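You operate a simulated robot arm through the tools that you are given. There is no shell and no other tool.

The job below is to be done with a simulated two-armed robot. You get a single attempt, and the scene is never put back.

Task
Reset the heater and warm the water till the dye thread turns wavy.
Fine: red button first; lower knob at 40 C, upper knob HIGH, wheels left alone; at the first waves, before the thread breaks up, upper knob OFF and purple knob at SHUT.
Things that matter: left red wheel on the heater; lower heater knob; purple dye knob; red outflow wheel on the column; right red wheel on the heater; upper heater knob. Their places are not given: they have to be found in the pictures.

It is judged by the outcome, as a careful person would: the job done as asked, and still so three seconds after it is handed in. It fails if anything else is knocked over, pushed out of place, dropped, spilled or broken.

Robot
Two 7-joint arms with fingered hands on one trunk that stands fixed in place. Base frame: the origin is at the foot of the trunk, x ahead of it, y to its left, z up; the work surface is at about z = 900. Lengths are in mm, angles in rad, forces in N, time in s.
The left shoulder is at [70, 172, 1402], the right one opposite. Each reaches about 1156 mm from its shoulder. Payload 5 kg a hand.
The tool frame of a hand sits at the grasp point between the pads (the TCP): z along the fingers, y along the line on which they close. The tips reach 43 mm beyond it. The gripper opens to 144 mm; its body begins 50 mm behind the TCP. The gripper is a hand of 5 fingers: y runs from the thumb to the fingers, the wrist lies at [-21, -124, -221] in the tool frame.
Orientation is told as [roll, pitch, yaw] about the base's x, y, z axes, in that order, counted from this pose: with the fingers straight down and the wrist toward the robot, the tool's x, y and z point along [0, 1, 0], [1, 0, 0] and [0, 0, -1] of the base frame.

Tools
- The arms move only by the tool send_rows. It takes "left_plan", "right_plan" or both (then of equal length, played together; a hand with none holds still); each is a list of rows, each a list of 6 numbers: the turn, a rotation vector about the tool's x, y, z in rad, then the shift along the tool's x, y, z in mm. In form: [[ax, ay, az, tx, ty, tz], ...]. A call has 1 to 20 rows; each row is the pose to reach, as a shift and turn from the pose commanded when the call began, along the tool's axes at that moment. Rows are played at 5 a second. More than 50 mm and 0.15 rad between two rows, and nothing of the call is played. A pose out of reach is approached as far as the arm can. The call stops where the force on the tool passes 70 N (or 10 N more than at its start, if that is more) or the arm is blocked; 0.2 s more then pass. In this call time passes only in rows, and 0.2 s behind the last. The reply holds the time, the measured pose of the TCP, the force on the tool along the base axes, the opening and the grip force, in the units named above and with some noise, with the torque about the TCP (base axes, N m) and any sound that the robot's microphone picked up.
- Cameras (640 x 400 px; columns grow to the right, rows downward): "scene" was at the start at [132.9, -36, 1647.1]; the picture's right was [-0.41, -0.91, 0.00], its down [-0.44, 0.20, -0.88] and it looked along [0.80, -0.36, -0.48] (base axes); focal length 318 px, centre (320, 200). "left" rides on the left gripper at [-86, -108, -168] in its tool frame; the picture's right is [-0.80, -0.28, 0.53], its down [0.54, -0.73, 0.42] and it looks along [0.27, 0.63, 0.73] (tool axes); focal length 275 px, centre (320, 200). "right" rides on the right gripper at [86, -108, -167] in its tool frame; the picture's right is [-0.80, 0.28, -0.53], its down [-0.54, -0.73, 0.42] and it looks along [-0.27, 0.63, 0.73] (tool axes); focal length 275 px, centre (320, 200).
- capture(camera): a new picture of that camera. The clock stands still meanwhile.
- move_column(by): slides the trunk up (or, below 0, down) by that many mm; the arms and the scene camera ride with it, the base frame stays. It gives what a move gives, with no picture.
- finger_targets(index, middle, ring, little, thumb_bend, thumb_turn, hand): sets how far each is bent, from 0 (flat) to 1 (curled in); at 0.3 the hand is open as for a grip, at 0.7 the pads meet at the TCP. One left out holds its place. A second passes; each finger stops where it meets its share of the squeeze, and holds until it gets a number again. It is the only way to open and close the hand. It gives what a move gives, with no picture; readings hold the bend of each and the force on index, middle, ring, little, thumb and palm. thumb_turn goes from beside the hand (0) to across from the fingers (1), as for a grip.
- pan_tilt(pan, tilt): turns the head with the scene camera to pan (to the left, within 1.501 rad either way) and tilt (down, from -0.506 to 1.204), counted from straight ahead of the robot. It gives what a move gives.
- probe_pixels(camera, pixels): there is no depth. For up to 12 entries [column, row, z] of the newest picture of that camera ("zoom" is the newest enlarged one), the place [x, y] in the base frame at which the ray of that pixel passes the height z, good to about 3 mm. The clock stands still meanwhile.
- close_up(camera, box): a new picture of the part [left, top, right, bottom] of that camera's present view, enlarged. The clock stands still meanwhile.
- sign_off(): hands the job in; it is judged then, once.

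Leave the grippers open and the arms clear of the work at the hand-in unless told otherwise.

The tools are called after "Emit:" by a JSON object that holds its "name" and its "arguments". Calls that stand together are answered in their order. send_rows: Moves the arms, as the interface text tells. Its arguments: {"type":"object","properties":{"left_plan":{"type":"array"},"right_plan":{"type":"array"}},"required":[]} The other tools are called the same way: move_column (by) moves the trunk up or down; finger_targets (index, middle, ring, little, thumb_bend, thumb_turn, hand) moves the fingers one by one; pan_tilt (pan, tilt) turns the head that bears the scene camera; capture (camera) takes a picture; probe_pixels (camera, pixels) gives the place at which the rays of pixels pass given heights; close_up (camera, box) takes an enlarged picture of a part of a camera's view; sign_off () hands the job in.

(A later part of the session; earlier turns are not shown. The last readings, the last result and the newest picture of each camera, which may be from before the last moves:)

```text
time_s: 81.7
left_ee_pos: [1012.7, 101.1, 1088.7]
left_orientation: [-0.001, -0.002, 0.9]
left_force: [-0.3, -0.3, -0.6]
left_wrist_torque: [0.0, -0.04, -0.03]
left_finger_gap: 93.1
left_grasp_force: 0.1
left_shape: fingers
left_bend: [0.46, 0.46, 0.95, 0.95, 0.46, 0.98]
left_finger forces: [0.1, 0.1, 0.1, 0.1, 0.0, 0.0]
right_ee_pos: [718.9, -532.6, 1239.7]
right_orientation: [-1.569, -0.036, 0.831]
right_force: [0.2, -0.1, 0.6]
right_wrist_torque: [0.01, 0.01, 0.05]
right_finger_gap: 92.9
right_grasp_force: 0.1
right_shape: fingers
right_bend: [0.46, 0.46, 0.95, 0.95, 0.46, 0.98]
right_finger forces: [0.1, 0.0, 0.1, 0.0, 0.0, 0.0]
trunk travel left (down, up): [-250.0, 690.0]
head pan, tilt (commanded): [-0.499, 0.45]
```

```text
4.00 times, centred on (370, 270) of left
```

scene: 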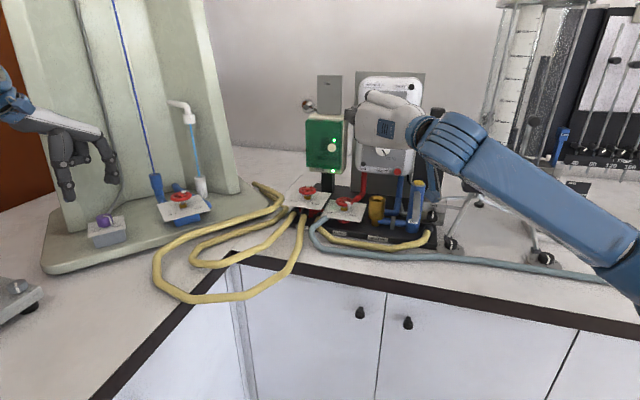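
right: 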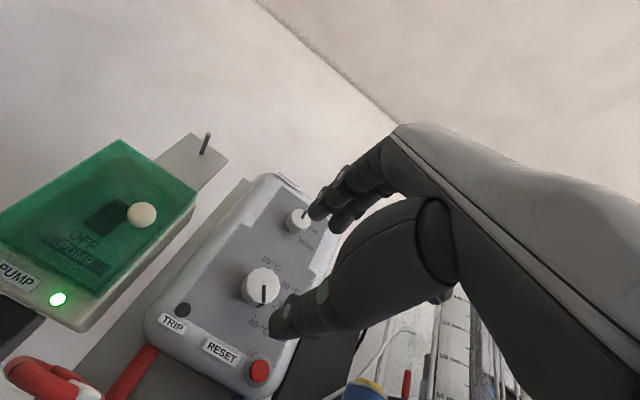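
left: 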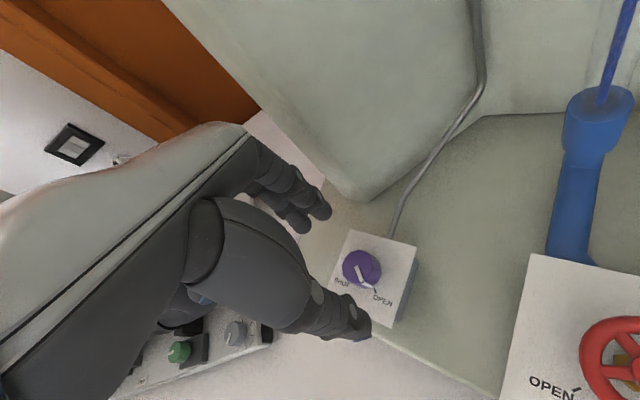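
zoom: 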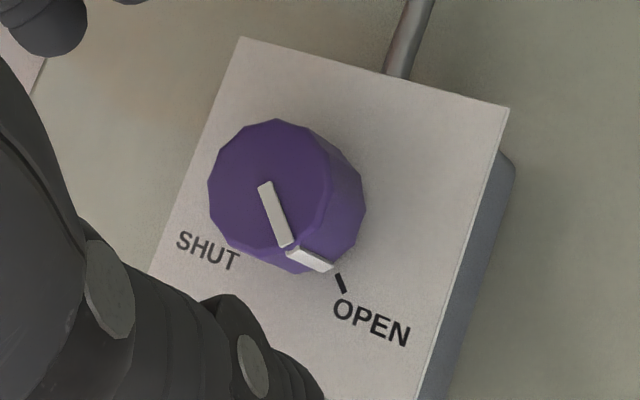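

The clipped pose left the hand 8 mm short in x. I correct onto the axis (1020.5,100) and go down to TCP z=1045, with the open fingers either side of the knob.

Emit:
{"name": "send_rows", "arguments": {"left_plan": [[0, 0, 0, -3.4, 2, 8], [0, 0, 0, -6.8, 4, 20], [0, 0, 0, -6.8, 4, 33], [0, 0, 0, -6.8, 4, 44]]}}

Emit:
{"name": "capture", "arguments": {"camera": "left"}}

Emit:
{"name": "close_up", "arguments": {"camera": "left", "box": [260, 180, 400, 320]}}

Emit:
{"name": "close_up", "arguments": {"camera": "scene", "box": [40, 140, 180, 250]}}

```text
time_s: 82.7
left_ee_pos: [1020.3, 100.0, 1044.1]
left_orientation: [0.0, 0.0, 0.898]
left_force: [-0.8, 0.7, -0.7]
left_wrist_torque: [0.0, -0.01, 0.01]
left_finger_gap: 93.4
left_grasp_force: 0.0
left_shape: fingers
left_bend: [0.46, 0.46, 0.95, 0.95, 0.46, 0.98]
left_finger forces: [0.1, 0.0, 0.0, 0.0, 0.0, 0.0]
right_ee_pos: [720.4, -531.1, 1239.0]
right_orientation: [-1.568, -0.037, 0.831]
right_force: [-0.2, -0.5, -0.8]
right_wrist_torque: [-0.02, -0.01, -0.01]
right_finger_gap: 93.0
right_grasp_force: 0.1
right_shape: fingers
right_bend: [0.46, 0.46, 0.95, 0.95, 0.46, 0.98]
right_finger forces: [0.1, 0.0, 0.1, 0.0, 0.0, 0.0]
trunk travel left (down, up): [-250.0, 690.0]
head pan, tilt (commanded): [-0.499, 0.45]
```

```text
taken
```

left: 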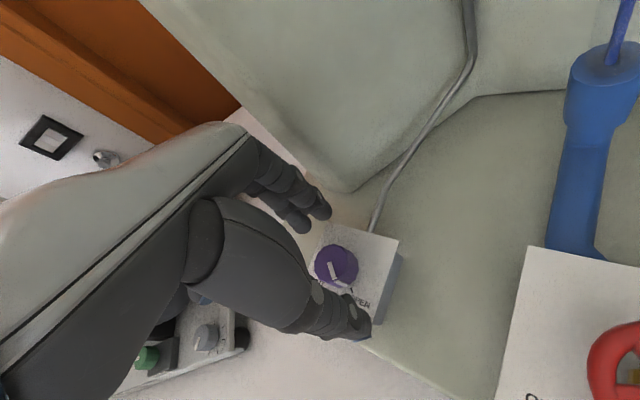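

```text
2.86 times, centred on (330, 250) of left
```

zoom: 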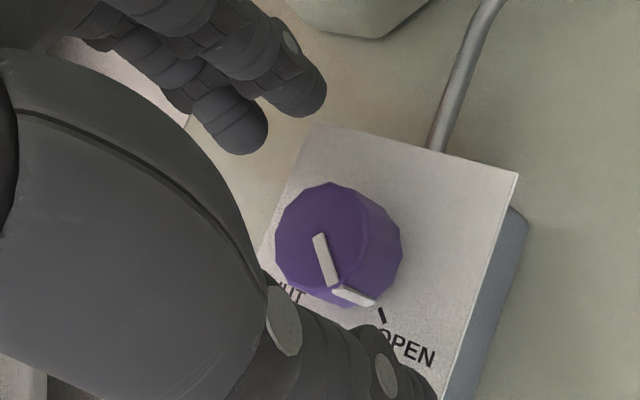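

```text
3.64 times, centred on (110, 195) of scene
```

zoom: 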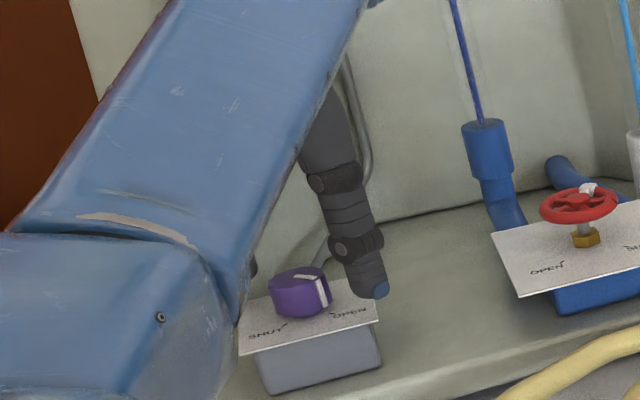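

The knob axis lies within about 1 mm of the tool axis (top at z about 1013). I lower 6 mm more and close index, middle and thumb on the purple knob, to hold it ready without turning.

Emit:
{"name": "send_rows", "arguments": {"left_plan": [[0, 0, 0, 0.5, -0.5, 3], [0, 0, 0, 1, -1, 6]]}}

Emit:
{"name": "finger_targets", "arguments": {"hand": "left", "index": 0.68, "middle": 0.68, "thumb_bend": 0.68}}

Emit:
{"name": "close_up", "arguments": {"camera": "left", "box": [260, 180, 400, 320]}}

Emit:
{"name": "capture", "arguments": {"camera": "scene"}}

```text
time_s: 83.3
left_ee_pos: [1019.8, 100.0, 1038.5]
left_orientation: [0.001, 0.001, 0.898]
left_force: [-0.3, 0.4, -0.2]
left_wrist_torque: [-0.02, 0.03, -0.01]
left_finger_gap: 93.0
left_grasp_force: 0.1
left_shape: fingers
left_bend: [0.46, 0.46, 0.95, 0.95, 0.46, 0.98]
left_finger forces: [0.0, 0.0, 0.0, 0.0, 0.0, 0.0]
right_ee_pos: [719.1, -530.7, 1239.6]
right_orientation: [-1.57, -0.036, 0.831]
right_force: [-0.5, 0.1, 0.1]
right_wrist_torque: [0.01, 0.0, -0.01]
right_finger_gap: 93.0
right_grasp_force: 0.0
right_shape: fingers
right_bend: [0.46, 0.46, 0.95, 0.95, 0.46, 0.98]
right_finger forces: [0.1, 0.1, 0.1, 0.0, 0.0, 0.0]
trunk travel left (down, up): [-250.0, 690.0]
head pan, tilt (commanded): [-0.499, 0.45]
```

```text
time_s: 84.3
left_ee_pos: [1019.0, 100.7, 1038.7]
left_orientation: [0.0, -0.001, 0.898]
left_force: [2.4, 2.4, 1.7]
left_wrist_torque: [0.06, -0.07, 0.01]
left_finger_gap: 33.5
left_grasp_force: 7.6
left_shape: fingers
left_bend: [0.63, 0.66, 0.95, 0.95, 0.63, 0.97]
left_finger forces: [6.6, 2.9, 0.0, 0.0, 6.7, 0.0]
right_ee_pos: [719.5, -530.6, 1240.9]
right_orientation: [-1.57, -0.036, 0.83]
right_force: [-0.1, 0.3, 0.7]
right_wrist_torque: [0.04, -0.01, -0.01]
right_finger_gap: 92.9
right_grasp_force: 0.1
right_shape: fingers
right_bend: [0.46, 0.46, 0.95, 0.95, 0.46, 0.98]
right_finger forces: [0.1, 0.1, 0.0, 0.0, 0.1, 0.0]
trunk travel left (down, up): [-250.0, 690.0]
head pan, tilt (commanded): [-0.499, 0.45]
```

```text
2.86 times, centred on (330, 250) of left
```

zoom: 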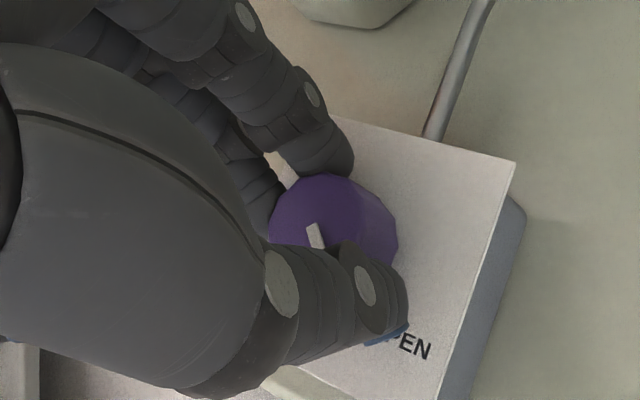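

```text
taken
```

scene: 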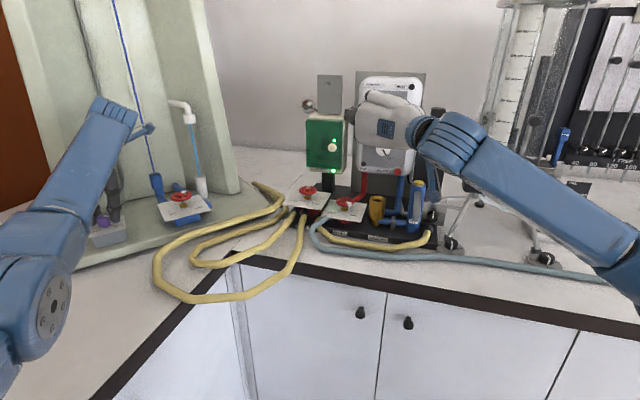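

The left hand holds the purple knob (index 6.6, thumb 6.7 N), and the blue thread stays visible in the scene from (112,0) to (155,180). Now I measure the upper knob and its ticks from the right camera.

Emit:
{"name": "close_up", "arguments": {"camera": "right", "box": [210, 250, 306, 330]}}

Emit:
{"name": "close_up", "arguments": {"camera": "scene", "box": [90, 0, 190, 190]}}

```text
5.00 times, centred on (258, 290) of right
```

zoom: 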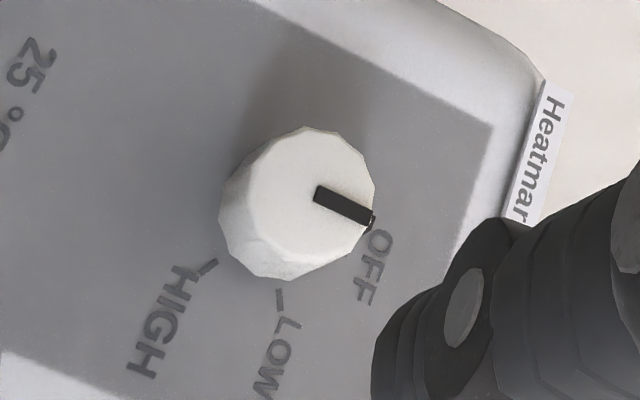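

```text
2.11 times, centred on (140, 95) of scene
```

zoom: 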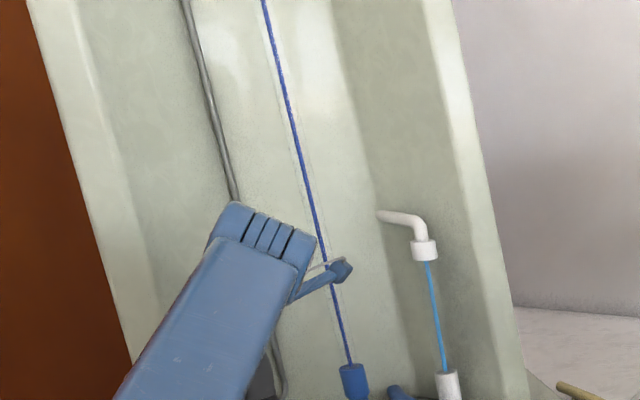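

Upper knob ticks unproject to OFF 0, LOW 61, HIGH 120 degrees, axis at z about 1239, face about 30 mm off the panel. I approach with roll -97 degrees so that a clockwise turn of 120 degrees ends near +23.

Emit:
{"name": "send_rows", "arguments": {"right_plan": [[0, 0, -0.08, 0.4, 0, 25], [0, 0, -0.157, 0.7, 0, 50], [0, 0, -0.157, 0.7, 0, 75], [0, 0, -0.157, 0.7, 0, 92]]}}

Emit:
{"name": "capture", "arguments": {"camera": "right"}}

Emit:
{"name": "close_up", "arguments": {"camera": "right", "box": [220, 190, 380, 340]}}

Emit:
{"name": "close_up", "arguments": {"camera": "scene", "box": [300, 60, 460, 180]}}

```text
time_s: 85.3
left_ee_pos: [1020.1, 100.5, 1038.5]
left_orientation: [0.001, -0.002, 0.898]
left_force: [2.4, 3.6, 0.3]
left_wrist_torque: [0.15, -0.07, -0.04]
left_finger_gap: 33.7
left_grasp_force: 8.2
left_shape: fingers
left_bend: [0.63, 0.66, 0.95, 0.95, 0.64, 0.97]
left_finger forces: [7.0, 3.4, 0.0, 0.0, 6.3, 0.0]
right_ee_pos: [788.2, -591.9, 1238.9]
right_orientation: [-1.57, 0.122, 0.832]
right_force: [0.8, 0.4, -0.1]
right_wrist_torque: [0.02, 0.02, 0.0]
right_finger_gap: 93.0
right_grasp_force: 0.1
right_shape: fingers
right_bend: [0.46, 0.46, 0.95, 0.95, 0.46, 0.98]
right_finger forces: [0.0, 0.1, 0.0, 0.1, 0.1, 0.0]
trunk travel left (down, up): [-250.0, 690.0]
head pan, tilt (commanded): [-0.499, 0.45]
```

```text
taken
```

right: 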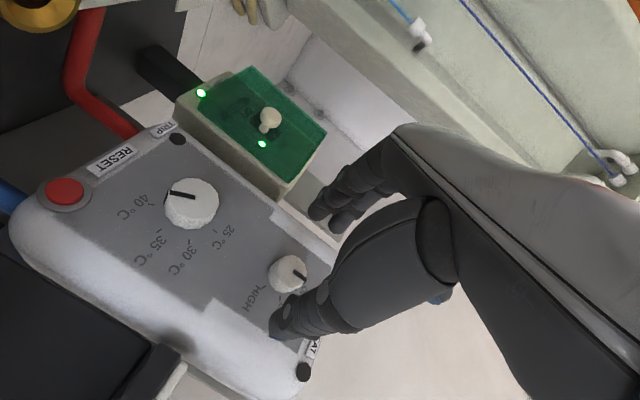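

```text
2.67 times, centred on (300, 265) of right
```

zoom: 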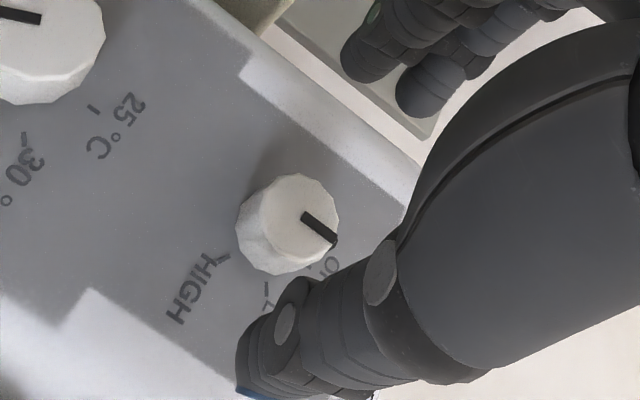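

```text
3.33 times, centred on (380, 120) of scene
```

zoom: 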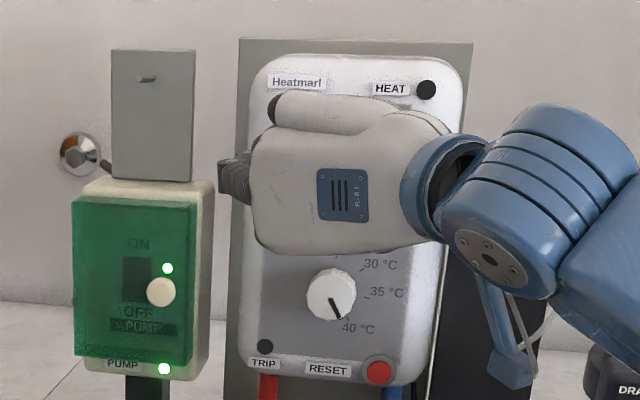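

The scene now shows the lower pointer neatly at 40 C. The upper knob's axis is about 2 mm off toward the thumb, so I correct that and move in 37 mm, then grip.

Emit:
{"name": "send_rows", "arguments": {"right_plan": [[0, 0, 0, 0.3, -1, 12], [0, 0, 0, 0.5, -2, 22], [0, 0, 0, 0.5, -2, 31], [0, 0, 0, 0.5, -2, 37]]}}

Emit:
{"name": "finger_targets", "arguments": {"hand": "right", "index": 0.72, "middle": 0.72, "thumb_bend": 0.72}}

Emit:
{"name": "close_up", "arguments": {"camera": "right", "box": [220, 190, 380, 340]}}

Emit:
{"name": "capture", "arguments": {"camera": "scene"}}

```text
time_s: 86.3
left_ee_pos: [1018.7, 99.7, 1037.0]
left_orientation: [-0.001, 0.0, 0.9]
left_force: [1.8, 3.3, 1.5]
left_wrist_torque: [0.11, -0.07, -0.02]
left_finger_gap: 33.3
left_grasp_force: 8.4
left_shape: fingers
left_bend: [0.63, 0.66, 0.95, 0.95, 0.64, 0.97]
left_finger forces: [7.1, 3.5, 0.0, 0.0, 6.3, 0.0]
right_ee_pos: [814.1, -619.8, 1238.9]
right_orientation: [-1.571, 0.121, 0.83]
right_force: [0.5, -0.3, 0.0]
right_wrist_torque: [0.03, -0.01, 0.0]
right_finger_gap: 93.0
right_grasp_force: 0.1
right_shape: fingers
right_bend: [0.46, 0.46, 0.95, 0.95, 0.46, 0.98]
right_finger forces: [0.1, 0.1, 0.0, 0.0, 0.0, 0.0]
trunk travel left (down, up): [-250.0, 690.0]
head pan, tilt (commanded): [-0.499, 0.45]
```

```text
time_s: 87.3
left_ee_pos: [1019.4, 101.2, 1037.3]
left_orientation: [0.0, -0.001, 0.898]
left_force: [-0.7, 1.1, 3.7]
left_wrist_torque: [0.05, 0.01, -0.03]
left_finger_gap: 33.3
left_grasp_force: 8.7
left_shape: fingers
left_bend: [0.63, 0.66, 0.95, 0.95, 0.64, 0.97]
left_finger forces: [5.9, 3.6, 0.1, 0.1, 7.8, 0.1]
right_ee_pos: [814.0, -617.0, 1237.4]
right_orientation: [-1.571, 0.121, 0.832]
right_force: [9.8, 1.6, 3.5]
right_wrist_torque: [-0.1, -0.04, 0.17]
right_finger_gap: 28.8
right_grasp_force: 13.7
right_shape: fingers
right_bend: [0.63, 0.66, 0.95, 0.95, 0.65, 0.97]
right_finger forces: [8.6, 8.6, 0.1, 0.0, 9.8, 0.0]
trunk travel left (down, up): [-250.0, 690.0]
head pan, tilt (commanded): [-0.499, 0.45]
```

```text
2.67 times, centred on (300, 265) of right
```

zoom: 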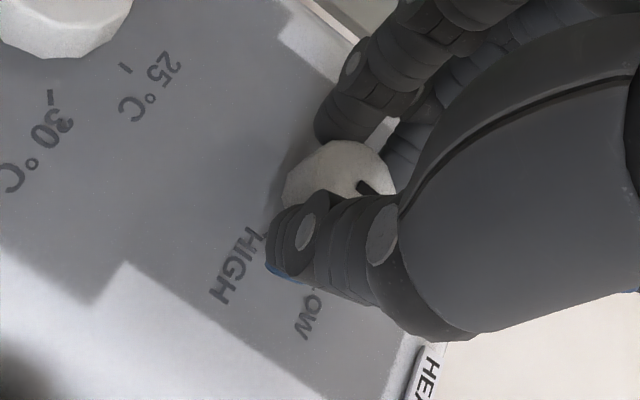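

```text
taken
```

scene: 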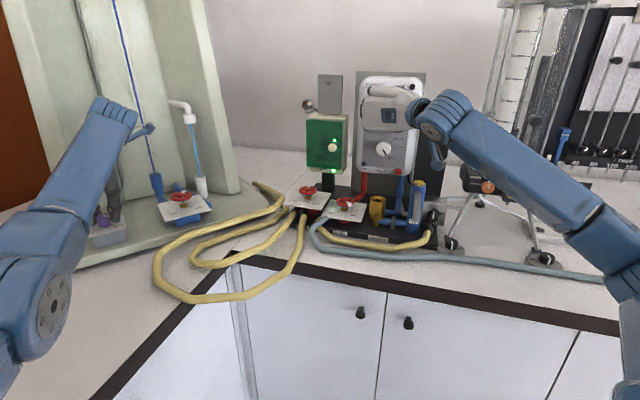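

Grip on the upper knob is good (8.6, 8.6, 9.8 N). Before switching on I aim the head so that both the whole dye thread and the heater are in view.

Emit:
{"name": "pan_tilt", "arguments": {"pan": -0.25, "tilt": 0.25}}

Emit:
{"name": "capture", "arguments": {"camera": "scene"}}

Emit:
{"name": "capture", "arguments": {"camera": "left"}}

```text
time_s: 88.1
left_ee_pos: [1019.7, 101.1, 1038.3]
left_orientation: [0.0, 0.001, 0.898]
left_force: [-0.9, 2.1, 3.6]
left_wrist_torque: [0.04, 0.02, -0.04]
left_finger_gap: 33.4
left_grasp_force: 8.5
left_shape: fingers
left_bend: [0.63, 0.66, 0.95, 0.95, 0.64, 0.97]
left_finger forces: [5.9, 3.6, 0.0, 0.0, 7.8, 0.0]
right_ee_pos: [814.2, -617.8, 1238.7]
right_orientation: [-1.57, 0.122, 0.832]
right_force: [12.3, 1.2, 4.5]
right_wrist_torque: [-0.08, -0.08, 0.26]
right_finger_gap: 28.9
right_grasp_force: 13.6
right_shape: fingers
right_bend: [0.63, 0.66, 0.95, 0.95, 0.66, 0.97]
right_finger forces: [8.7, 9.3, 0.1, 0.0, 9.2, 0.1]
trunk travel left (down, up): [-250.0, 690.0]
head pan, tilt (commanded): [-0.25, 0.25]
```

```text
taken
```

scene: 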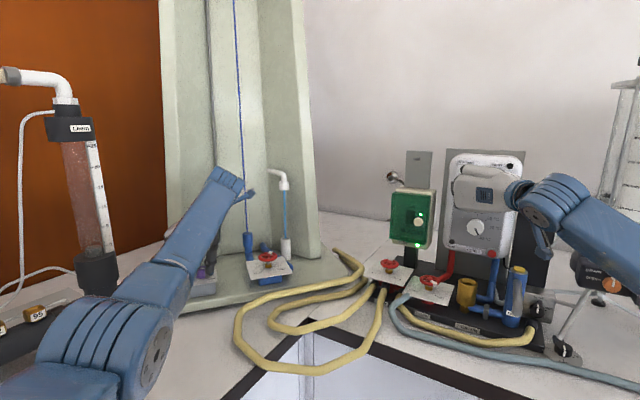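

```text
taken
```

left: 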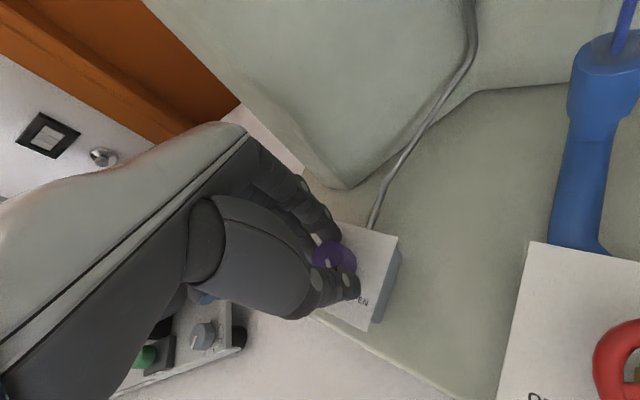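

The thread runs straight from (235,0) to (247,235). I take a reference close-up and turn the upper knob clockwise, first 1.12 rad (to about LOW).

Emit:
{"name": "close_up", "arguments": {"camera": "scene", "box": [200, 0, 290, 120]}}

Emit:
{"name": "send_rows", "arguments": {"right_plan": [[0, 0, 0.14, 0, 0, 0], [0, 0, 0.28, 0, 0, 0], [0, 0, 0.42, 0, 0, 0], [0, 0, 0.56, 0, 0, 0], [0, 0, 0.7, 0, 0, 0], [0, 0, 0.84, 0, 0, 0], [0, 0, 0.98, 0, 0, 0], [0, 0, 1.12, 0, 0, 0]]}}

Emit:
{"name": "capture", "arguments": {"camera": "scene"}}

Emit:
{"name": "close_up", "arguments": {"camera": "right", "box": [220, 190, 380, 340]}}

```text
3.33 times, centred on (245, 60) of scene
```

zoom: 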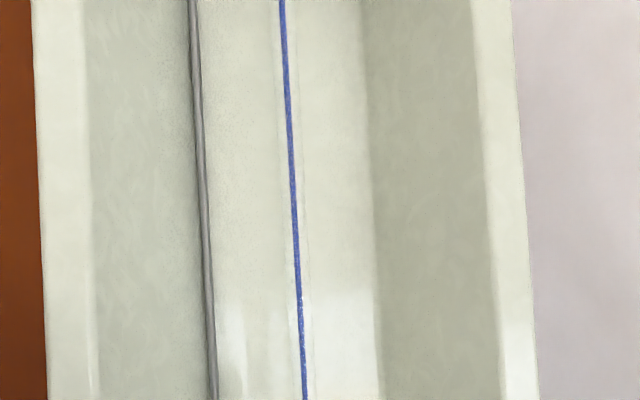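

```text
time_s: 89.9
left_ee_pos: [1020.6, 99.7, 1038.3]
left_orientation: [0.001, 0.0, 0.898]
left_force: [2.1, 4.0, 2.2]
left_wrist_torque: [0.14, -0.07, 0.0]
left_finger_gap: 33.5
left_grasp_force: 8.5
left_shape: fingers
left_bend: [0.63, 0.66, 0.95, 0.95, 0.64, 0.97]
left_finger forces: [7.4, 4.4, 0.1, 0.1, 6.0, 0.0]
right_ee_pos: [814.7, -618.4, 1237.8]
right_orientation: [-1.567, -0.999, 0.828]
right_force: [8.7, -3.3, 6.3]
right_wrist_torque: [-0.21, -0.21, 0.17]
right_finger_gap: 28.8
right_grasp_force: 14.2
right_shape: fingers
right_bend: [0.63, 0.66, 0.95, 0.95, 0.66, 0.97]
right_finger forces: [9.9, 9.0, 0.0, 0.0, 8.9, 0.1]
trunk travel left (down, up): [-250.0, 690.0]
head pan, tilt (commanded): [-0.25, 0.25]
```

```text
taken
```

scene: 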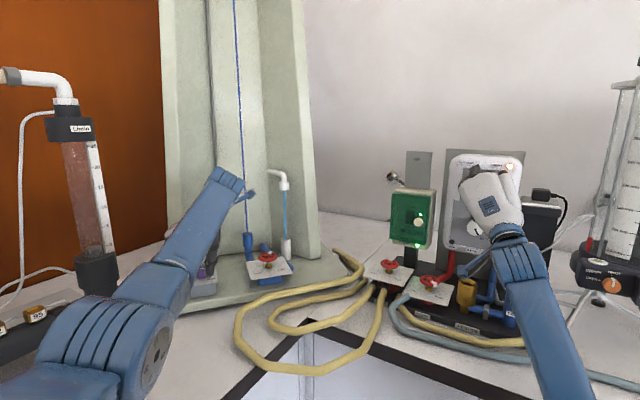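

```text
2.67 times, centred on (300, 265) of right
```

zoom: 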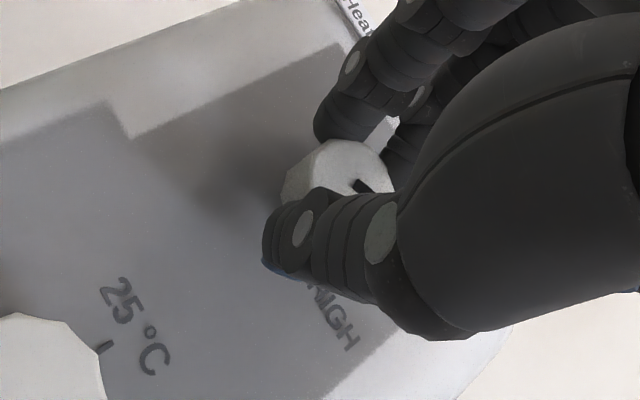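

The knob follows and the HEAT lamp at (507,168) lights up. I continue clockwise another 0.98 rad to HIGH.

Emit:
{"name": "send_rows", "arguments": {"right_plan": [[0, 0, 0.14, 0, 0, 0], [0, 0, 0.28, 0, 0, 0], [0, 0, 0.42, 0, 0, 0], [0, 0, 0.56, 0, 0, 0], [0, 0, 0.7, 0, 0, 0], [0, 0, 0.84, 0, 0, 0], [0, 0, 0.98, 0, 0, 0]]}}

Emit:
{"name": "capture", "arguments": {"camera": "scene"}}

Emit:
{"name": "capture", "arguments": {"camera": "right"}}

Emit:
{"name": "close_up", "arguments": {"camera": "right", "box": [220, 190, 380, 340]}}

Emit:
{"name": "close_up", "arguments": {"camera": "scene", "box": [200, 0, 290, 120]}}

```text
time_s: 91.5
left_ee_pos: [1019.3, 100.8, 1037.5]
left_orientation: [0.0, -0.001, 0.899]
left_force: [0.6, 2.8, 1.5]
left_wrist_torque: [0.14, -0.06, -0.02]
left_finger_gap: 33.6
left_grasp_force: 8.6
left_shape: fingers
left_bend: [0.63, 0.66, 0.95, 0.95, 0.64, 0.97]
left_finger forces: [6.7, 4.3, 0.1, 0.1, 6.4, 0.0]
right_ee_pos: [813.8, -616.7, 1238.7]
right_orientation: [1.571, -1.162, -2.309]
right_force: [4.3, -1.3, 5.7]
right_wrist_torque: [-0.3, -0.06, 0.02]
right_finger_gap: 28.5
right_grasp_force: 15.8
right_shape: fingers
right_bend: [0.64, 0.67, 0.95, 0.95, 0.66, 0.97]
right_finger forces: [11.3, 9.5, 0.0, 0.0, 10.8, 0.1]
trunk travel left (down, up): [-250.0, 690.0]
head pan, tilt (commanded): [-0.25, 0.25]
```

```text
taken
```

scene: 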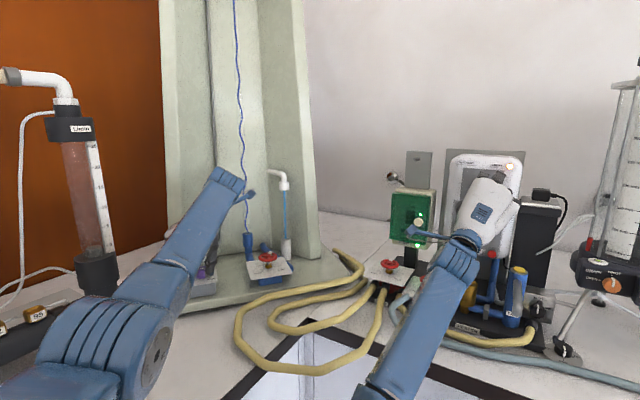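

```text
taken
```

right: 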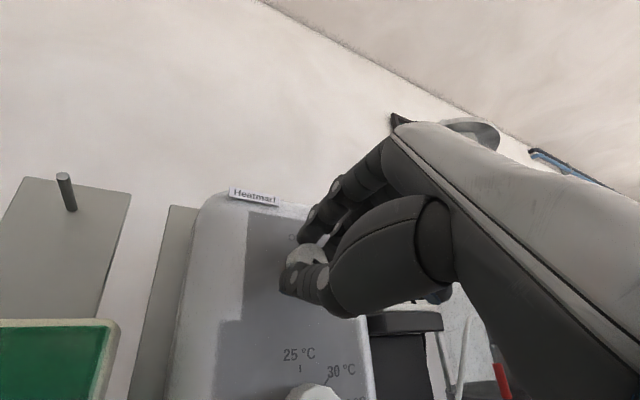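

```text
2.67 times, centred on (300, 265) of right
```

zoom: 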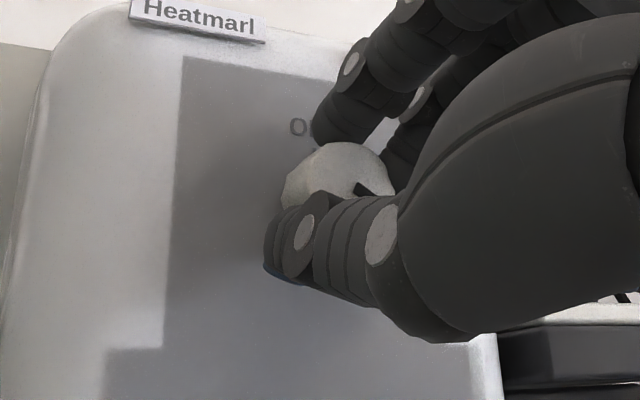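

```text
3.33 times, centred on (245, 60) of scene
```

zoom: 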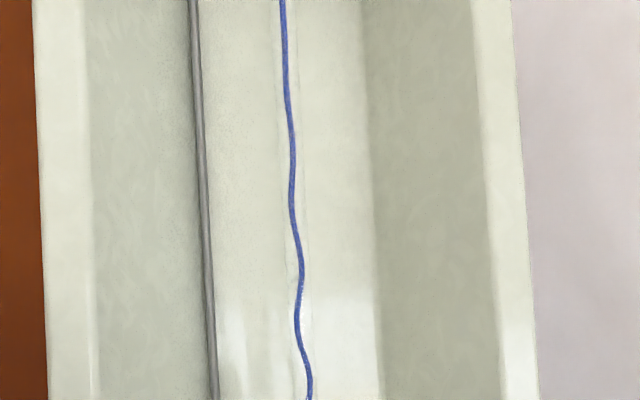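

The thread is already wavy (zoom clearly shows waves, unbroken). HIGH has been reached (120 degrees). Now at once, both together: right hand turns the upper knob back 2.10 rad counter-clockwise to OFF, left hand turns the purple knob 1.571 rad clockwise to SHUT.

Emit:
{"name": "send_rows", "arguments": {"right_plan": [[0, 0, -0.15, 0, 0, 0], [0, 0, -0.3, 0, 0, 0], [0, 0, -0.45, 0, 0, 0], [0, 0, -0.6, 0, 0, 0], [0, 0, -0.75, 0, 0, 0], [0, 0, -0.9, 0, 0, 0], [0, 0, -1.05, 0, 0, 0], [0, 0, -1.2, 0, 0, 0], [0, 0, -1.35, 0, 0, 0], [0, 0, -1.5, 0, 0, 0], [0, 0, -1.65, 0, 0, 0], [0, 0, -1.8, 0, 0, 0], [0, 0, -1.95, 0, 0, 0], [0, 0, -2.1, 0, 0, 0]], "left_plan": [[0, 0, 0.1122, 0, 0, 0], [0, 0, 0.2244, 0, 0, 0], [0, 0, 0.3366, 0, 0, 0], [0, 0, 0.4488, 0, 0, 0], [0, 0, 0.561, 0, 0, 0], [0, 0, 0.6732, 0, 0, 0], [0, 0, 0.7854, 0, 0, 0], [0, 0, 0.8976, 0, 0, 0], [0, 0, 1.0098, 0, 0, 0], [0, 0, 1.122, 0, 0, 0], [0, 0, 1.2342, 0, 0, 0], [0, 0, 1.3464, 0, 0, 0], [0, 0, 1.4586, 0, 0, 0], [0, 0, 1.571, 0, 0, 0]]}}

Emit:
{"name": "capture", "arguments": {"camera": "scene"}}

Emit:
{"name": "close_up", "arguments": {"camera": "right", "box": [220, 190, 380, 340]}}

Emit:
{"name": "close_up", "arguments": {"camera": "left", "box": [260, 180, 400, 320]}}

Emit:
{"name": "close_up", "arguments": {"camera": "scene", "box": [200, 0, 290, 120]}}

```text
time_s: 94.5
left_ee_pos: [1019.7, 101.5, 1038.7]
left_orientation: [0.0, -0.001, -0.675]
left_force: [9.8, 0.2, 4.7]
left_wrist_torque: [-0.03, -0.4, 0.04]
left_finger_gap: 32.9
left_grasp_force: 9.5
left_shape: fingers
left_bend: [0.62, 0.66, 0.95, 0.95, 0.64, 0.97]
left_finger forces: [7.0, 7.2, 0.0, 0.0, 5.2, 0.0]
right_ee_pos: [814.3, -617.7, 1237.6]
right_orientation: [-1.57, 0.123, 0.83]
right_force: [4.7, 2.9, 8.3]
right_wrist_torque: [-0.13, -0.19, 0.12]
right_finger_gap: 26.8
right_grasp_force: 17.3
right_shape: fingers
right_bend: [0.64, 0.67, 0.95, 0.95, 0.67, 0.96]
right_finger forces: [9.1, 15.0, 0.0, 0.0, 10.5, 0.0]
trunk travel left (down, up): [-250.0, 690.0]
head pan, tilt (commanded): [-0.25, 0.25]
```

```text
taken
```

scene: 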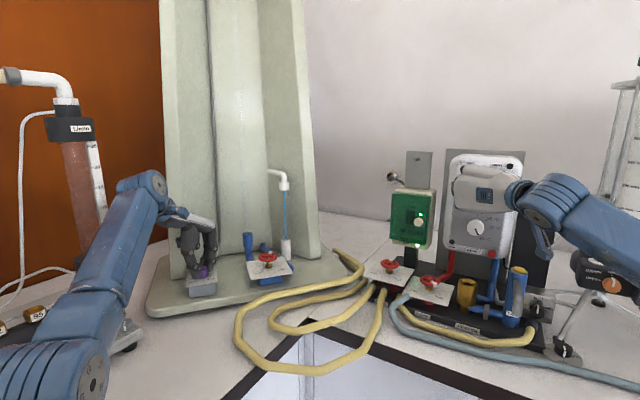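

```text
2.67 times, centred on (300, 265) of right
```

zoom: 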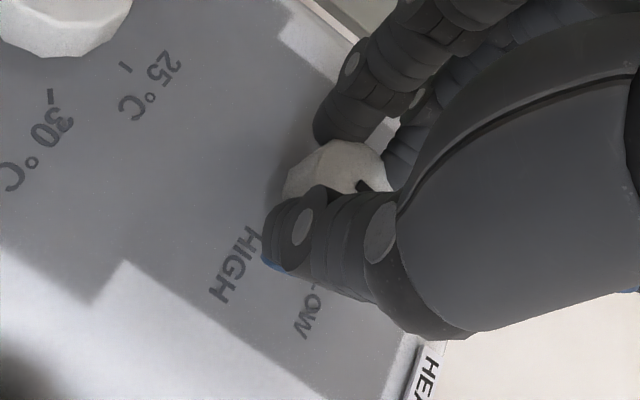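

```text
2.86 times, centred on (330, 250) of left
```

zoom: 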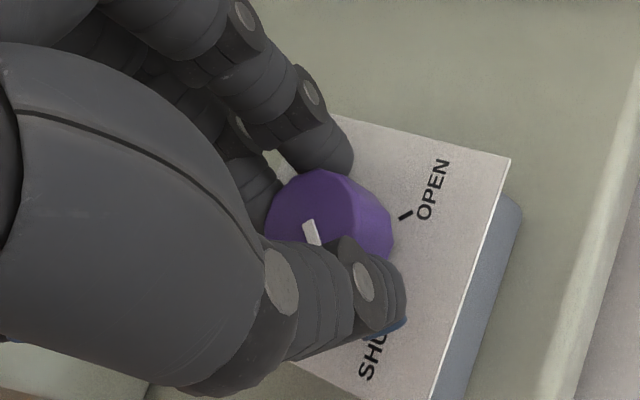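

```text
3.33 times, centred on (245, 60) of scene
```

zoom: 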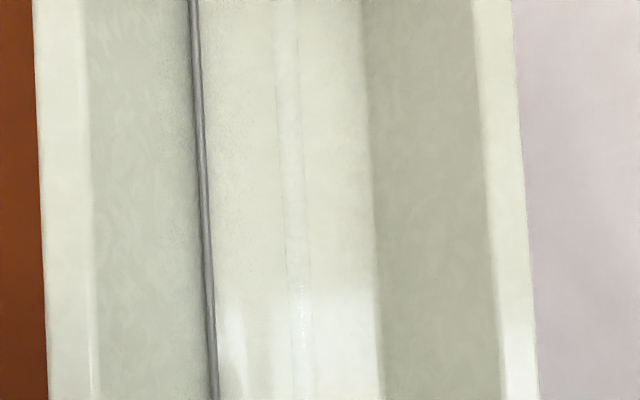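

The dye thread has gone (purple shut), and the HEAT lamp looks dark. I open both hands in place and check the pointers.

Emit:
{"name": "finger_targets", "arguments": {"hand": "right", "index": 0.46, "middle": 0.46, "thumb_bend": 0.46}}

Emit:
{"name": "finger_targets", "arguments": {"hand": "left", "index": 0.46, "middle": 0.46, "thumb_bend": 0.46}}

Emit:
{"name": "close_up", "arguments": {"camera": "right", "box": [220, 190, 380, 340]}}

Emit:
{"name": "close_up", "arguments": {"camera": "left", "box": [260, 180, 400, 320]}}

Emit:
{"name": "close_up", "arguments": {"camera": "scene", "box": [430, 140, 550, 260]}}

```text
time_s: 95.5
left_ee_pos: [1019.3, 100.4, 1038.6]
left_orientation: [0.0, 0.001, -0.672]
left_force: [8.9, 0.7, 5.5]
left_wrist_torque: [0.02, -0.4, -0.03]
left_finger_gap: 32.8
left_grasp_force: 10.3
left_shape: fingers
left_bend: [0.62, 0.66, 0.95, 0.95, 0.64, 0.97]
left_finger forces: [6.8, 7.7, 0.0, 0.0, 5.5, 0.0]
right_ee_pos: [814.6, -620.0, 1237.9]
right_orientation: [-1.569, 0.123, 0.83]
right_force: [0.0, -0.2, -0.5]
right_wrist_torque: [0.01, 0.0, 0.0]
right_finger_gap: 92.3
right_grasp_force: 0.0
right_shape: fingers
right_bend: [0.46, 0.46, 0.95, 0.95, 0.46, 0.97]
right_finger forces: [0.0, 0.1, 0.0, 0.1, 0.0, 0.1]
trunk travel left (down, up): [-250.0, 690.0]
head pan, tilt (commanded): [-0.25, 0.25]
```

```text
time_s: 96.5
left_ee_pos: [1020.0, 100.2, 1038.9]
left_orientation: [0.001, 0.003, -0.674]
left_force: [0.3, 0.2, -0.2]
left_wrist_torque: [-0.01, 0.01, 0.01]
left_finger_gap: 92.6
left_grasp_force: 0.0
left_shape: fingers
left_bend: [0.46, 0.46, 0.95, 0.95, 0.46, 0.97]
left_finger forces: [0.0, 0.0, 0.0, 0.0, 0.1, 0.1]
right_ee_pos: [814.0, -619.2, 1238.6]
right_orientation: [-1.57, 0.121, 0.831]
right_force: [0.1, 1.1, -1.1]
right_wrist_torque: [0.01, 0.01, 0.01]
right_finger_gap: 92.8
right_grasp_force: 0.2
right_shape: fingers
right_bend: [0.46, 0.46, 0.95, 0.95, 0.46, 0.97]
right_finger forces: [0.1, 0.0, 0.0, 0.0, 0.0, 0.0]
trunk travel left (down, up): [-250.0, 690.0]
head pan, tilt (commanded): [-0.25, 0.25]
```

```text
2.67 times, centred on (300, 265) of right
```

zoom: 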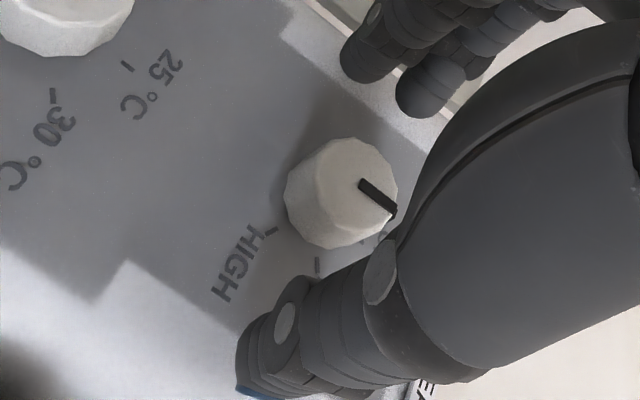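

```text
2.86 times, centred on (330, 250) of left
```

zoom: 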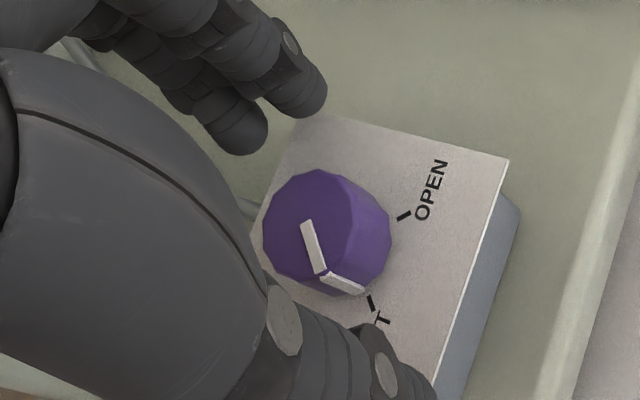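

```text
3.33 times, centred on (490, 200) of scene
```

zoom: 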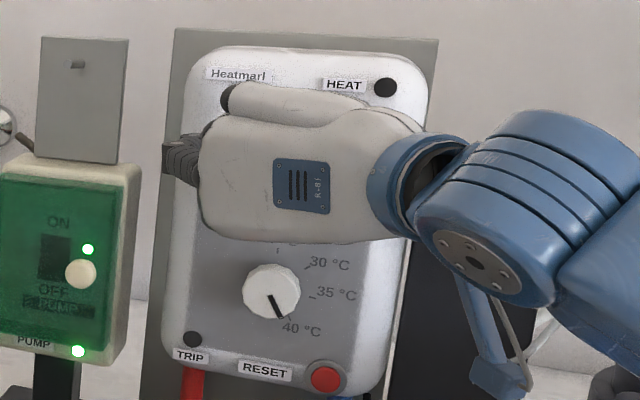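

HEAT lamp is dark, lower pointer at 40 C, purple strip lines up with the SHUT tick. I withdraw both hands straight off the knobs, right 93 mm back and left 93 mm up.

Emit:
{"name": "send_rows", "arguments": {"right_plan": [[0, 0, 0, 0, 0, -15], [0, 0, 0, 0, 0, -35], [0, 0, 0, 0, 0, -60], [0, 0, 0, 0, 0, -93]], "left_plan": [[0, 0, 0, 0, 0, -15], [0, 0, 0, 0, 0, -35], [0, 0, 0, 0, 0, -60], [0, 0, 0, 0, 0, -93]]}}

Emit:
{"name": "close_up", "arguments": {"camera": "right", "box": [210, 240, 320, 330]}}

Emit:
{"name": "close_up", "arguments": {"camera": "left", "box": [310, 220, 430, 320]}}

Emit:
{"name": "capture", "arguments": {"camera": "scene"}}

```text
time_s: 97.5
left_ee_pos: [1017.5, 101.1, 1132.0]
left_orientation: [0.001, -0.001, -0.671]
left_force: [-0.2, 0.0, 0.4]
left_wrist_torque: [-0.02, -0.09, 0.01]
left_finger_gap: 92.4
left_grasp_force: 0.1
left_shape: fingers
left_bend: [0.46, 0.46, 0.95, 0.95, 0.46, 0.97]
left_finger forces: [0.1, 0.0, 0.0, 0.1, 0.0, 0.0]
right_ee_pos: [741.6, -555.3, 1240.9]
right_orientation: [-1.571, 0.118, 0.829]
right_force: [-0.5, 0.2, -0.1]
right_wrist_torque: [0.0, 0.03, 0.03]
right_finger_gap: 92.7
right_grasp_force: 0.0
right_shape: fingers
right_bend: [0.46, 0.46, 0.95, 0.95, 0.46, 0.97]
right_finger forces: [0.1, 0.1, 0.0, 0.1, 0.0, 0.1]
trunk travel left (down, up): [-250.0, 690.0]
head pan, tilt (commanded): [-0.25, 0.25]
```

```text
4.44 times, centred on (265, 285) of right
```

zoom: 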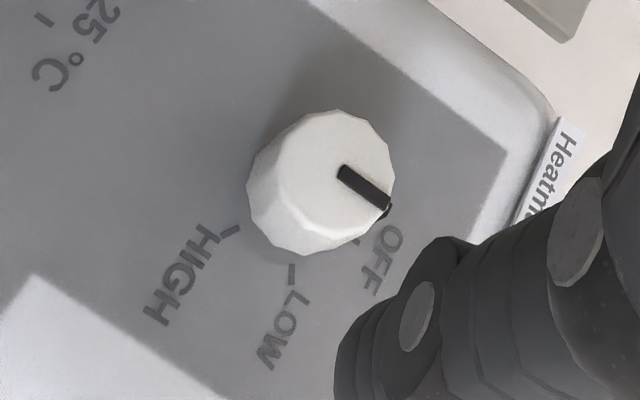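

```text
4.00 times, centred on (370, 270) of left
```

zoom: 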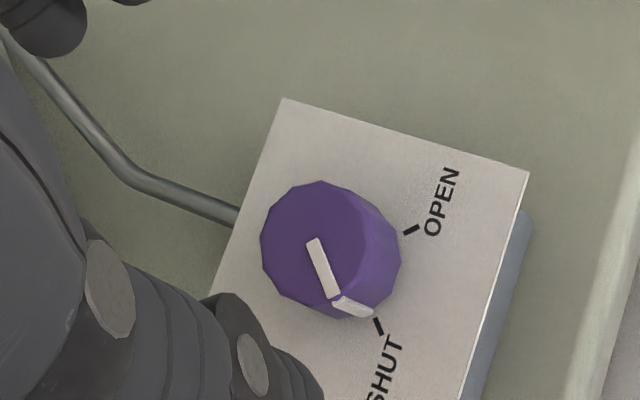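

```text
taken
```

scene: 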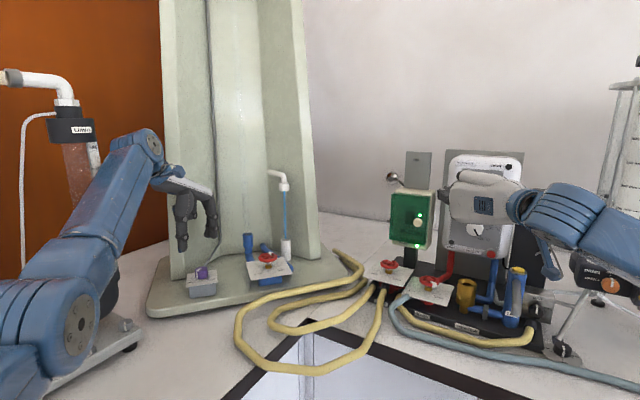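

Unprojected: upper pointer at +1 degree with the OFF tick at 0, purple pointer within 1 degree of the SHUT tick. Now I move both arms clear: right hand 100 mm further back, left hand back and up toward its starting place.

Emit:
{"name": "send_rows", "arguments": {"right_plan": [[0, 0, 0, 0, 0, -12.5], [0, 0, 0, 0, 0, -25], [0, 0, 0, 0, 0, -37.5], [0, 0, 0, 0, 0, -50], [0, 0, 0, 0, 0, -62.5], [0, 0, 0, 0, 0, -75], [0, 0, 0, 0, 0, -87.5], [0, 0, 0, 0, 0, -100]], "left_plan": [[0, 0, 0, 0, 0, -25], [0, 0, -0.096, -28.5, -17.3, -35], [0, 0, -0.192, -57.1, -34.6, -45], [0, 0, -0.288, -85.6, -51.9, -52], [0, 0, -0.384, -114.1, -69.1, -58], [0, 0, -0.48, -142.6, -86.4, -58], [0, 0, -0.576, -171.2, -103.7, -58], [0, 0, -0.672, -199.7, -121, -58]]}}

Emit:
{"name": "finger_targets", "arguments": {"hand": "right", "index": 0.3, "middle": 0.3, "ring": 0.3, "little": 0.3, "thumb_bend": 0.3}}

Emit:
{"name": "finger_targets", "arguments": {"hand": "left", "index": 0.3, "middle": 0.3, "ring": 0.3, "little": 0.3, "thumb_bend": 0.3}}

Emit:
{"name": "pan_tilt", "arguments": {"pan": -0.4, "tilt": 0.4}}

Emit:
{"name": "capture", "arguments": {"camera": "scene"}}

```text
time_s: 99.3
left_ee_pos: [799.4, 18.3, 1189.7]
left_orientation: [0.001, 0.0, 0.0]
left_force: [-0.6, -0.8, -0.2]
left_wrist_torque: [0.08, -0.05, 0.04]
left_finger_gap: 92.5
left_grasp_force: 0.0
left_shape: fingers
left_bend: [0.46, 0.46, 0.95, 0.95, 0.46, 0.98]
left_finger forces: [0.1, 0.1, 0.0, 0.1, 0.1, 0.0]
right_ee_pos: [669.5, -489.7, 1239.9]
right_orientation: [-1.571, 0.121, 0.831]
right_force: [-0.3, -0.2, 0.1]
right_wrist_torque: [0.01, 0.02, 0.06]
right_finger_gap: 92.7
right_grasp_force: 0.1
right_shape: fingers
right_bend: [0.46, 0.46, 0.95, 0.95, 0.46, 0.97]
right_finger forces: [0.0, 0.0, 0.0, 0.1, 0.0, 0.0]
trunk travel left (down, up): [-250.0, 690.0]
head pan, tilt (commanded): [-0.25, 0.25]
```

```text
time_s: 100.3
left_ee_pos: [799.3, 20.8, 1190.1]
left_orientation: [-0.002, 0.002, -0.001]
left_force: [-0.7, 0.7, 0.4]
left_wrist_torque: [0.0, -0.02, 0.0]
left_finger_gap: 92.8
left_grasp_force: 0.0
left_shape: fingers
left_bend: [0.46, 0.46, 0.95, 0.95, 0.46, 0.98]
left_finger forces: [0.1, 0.0, 0.0, 0.0, 0.0, 0.1]
right_ee_pos: [670.4, -488.4, 1238.4]
right_orientation: [-1.569, 0.121, 0.831]
right_force: [0.2, -1.1, 0.4]
right_wrist_torque: [0.0, 0.01, -0.01]
right_finger_gap: 149.0
right_grasp_force: 0.1
right_shape: fingers
right_bend: [0.3, 0.3, 0.3, 0.3, 0.3, 0.97]
right_finger forces: [0.0, 0.0, 0.0, 0.1, 0.1, 0.0]
trunk travel left (down, up): [-250.0, 690.0]
head pan, tilt (commanded): [-0.25, 0.25]
```

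```text
time_s: 101.3
left_ee_pos: [801.5, 20.3, 1189.5]
left_orientation: [0.0, 0.001, 0.001]
left_force: [-0.6, 0.8, 0.2]
left_wrist_torque: [0.02, -0.03, 0.02]
left_finger_gap: 149.0
left_grasp_force: 0.0
left_shape: fingers
left_bend: [0.3, 0.3, 0.3, 0.3, 0.3, 0.98]
left_finger forces: [0.0, 0.0, 0.0, 0.0, 0.0, 0.0]
right_ee_pos: [670.3, -489.2, 1238.6]
right_orientation: [-1.569, 0.119, 0.831]
right_force: [0.2, -0.4, -0.1]
right_wrist_torque: [0.01, 0.02, 0.0]
right_finger_gap: 149.4
right_grasp_force: 0.0
right_shape: fingers
right_bend: [0.3, 0.3, 0.3, 0.3, 0.3, 0.97]
right_finger forces: [0.1, 0.1, 0.0, 0.0, 0.0, 0.0]
trunk travel left (down, up): [-250.0, 690.0]
head pan, tilt (commanded): [-0.25, 0.25]
```

```text
time_s: 102.0
left_ee_pos: [800.6, 19.3, 1188.8]
left_orientation: [0.001, 0.001, -0.001]
left_force: [-0.7, 0.7, -0.1]
left_wrist_torque: [-0.03, 0.01, 0.0]
left_finger_gap: 149.1
left_grasp_force: 0.0
left_shape: fingers
left_bend: [0.3, 0.3, 0.3, 0.3, 0.3, 0.98]
left_finger forces: [0.0, 0.0, 0.0, 0.1, 0.0, 0.1]
right_ee_pos: [672.2, -489.7, 1239.4]
right_orientation: [-1.568, 0.121, 0.83]
right_force: [0.8, -0.2, 0.5]
right_wrist_torque: [0.0, 0.01, 0.01]
right_finger_gap: 149.1
right_grasp_force: 0.1
right_shape: fingers
right_bend: [0.3, 0.3, 0.3, 0.3, 0.3, 0.97]
right_finger forces: [0.1, 0.0, 0.1, 0.0, 0.0, 0.0]
trunk travel left (down, up): [-250.0, 690.0]
head pan, tilt (commanded): [-0.4, 0.4]
```

```text
taken
```

scene: 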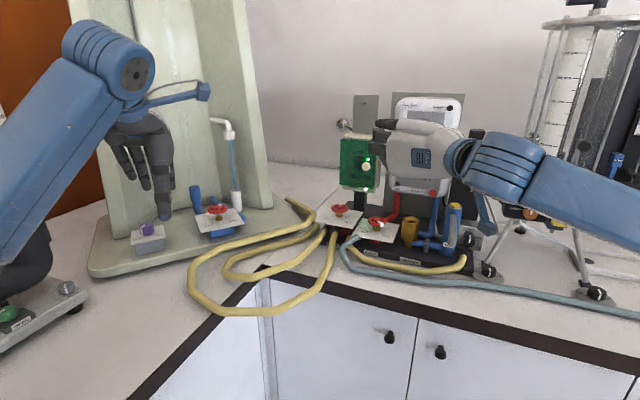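

Both hands are open and clear. I shift the right hand 120 mm further to the right and 60 mm back, so the heater can be seen for a last check.

Emit:
{"name": "send_rows", "arguments": {"right_plan": [[0, 0, 0, 0, -20, -12], [0, 0, 0, 0, -45, -24], [0, 0, 0, 0, -70, -36], [0, 0, 0, 0, -95, -48], [0, 0, 0, 0, -120, -60]]}}

Emit:
{"name": "capture", "arguments": {"camera": "scene"}}

Emit:
{"name": "close_up", "arguments": {"camera": "scene", "box": [330, 90, 490, 210]}}

Emit:
{"name": "close_up", "arguments": {"camera": "scene", "box": [300, 180, 500, 290]}}

Emit:
{"name": "close_up", "arguments": {"camera": "scene", "box": [110, 170, 270, 270]}}

```text
time_s: 103.2
left_ee_pos: [799.2, 20.8, 1191.5]
left_orientation: [0.002, -0.002, 0.002]
left_force: [-0.4, 0.5, 0.8]
left_wrist_torque: [-0.03, -0.01, 0.01]
left_finger_gap: 149.0
left_grasp_force: 0.3
left_shape: fingers
left_bend: [0.3, 0.3, 0.3, 0.3, 0.3, 0.98]
left_finger forces: [0.0, 0.0, 0.0, 0.0, 0.0, 0.0]
right_ee_pos: [545.1, -534.5, 1254.6]
right_orientation: [-1.569, 0.12, 0.831]
right_force: [-0.4, -0.1, 0.4]
right_wrist_torque: [0.03, 0.01, 0.01]
right_finger_gap: 149.4
right_grasp_force: 0.1
right_shape: fingers
right_bend: [0.3, 0.3, 0.3, 0.3, 0.3, 0.97]
right_finger forces: [0.0, 0.0, 0.0, 0.0, 0.0, 0.1]
trunk travel left (down, up): [-250.0, 690.0]
head pan, tilt (commanded): [-0.4, 0.4]
```

```text
taken
```

scene: 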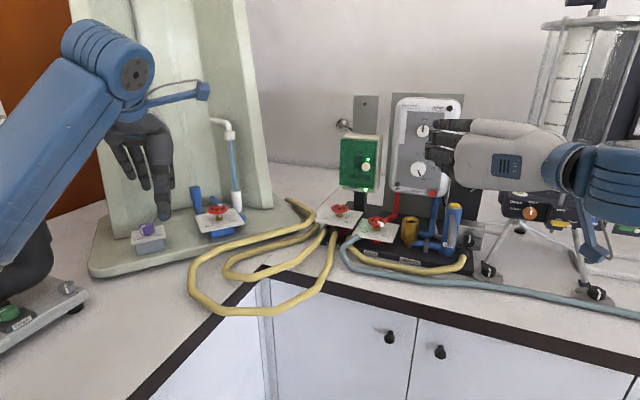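

```text
3.33 times, centred on (410, 150) of scene
```

zoom: 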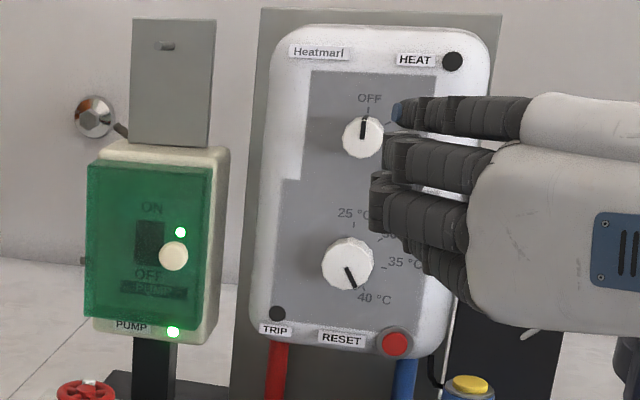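

```text
3.20 times, centred on (400, 235) of scene
```

zoom: 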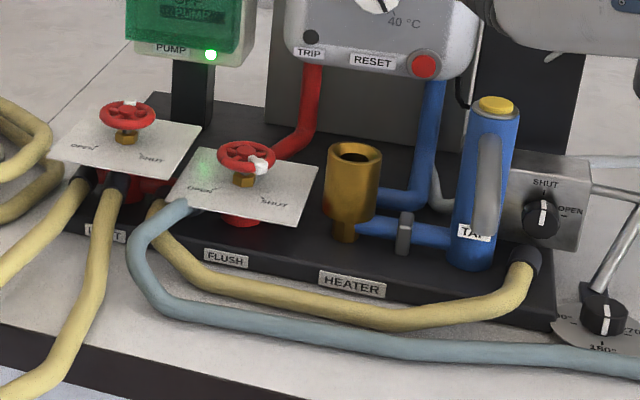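

```text
4.00 times, centred on (190, 220) of scene
```

zoom: 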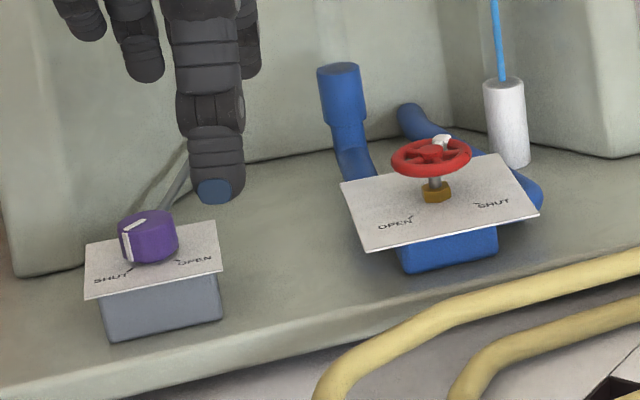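

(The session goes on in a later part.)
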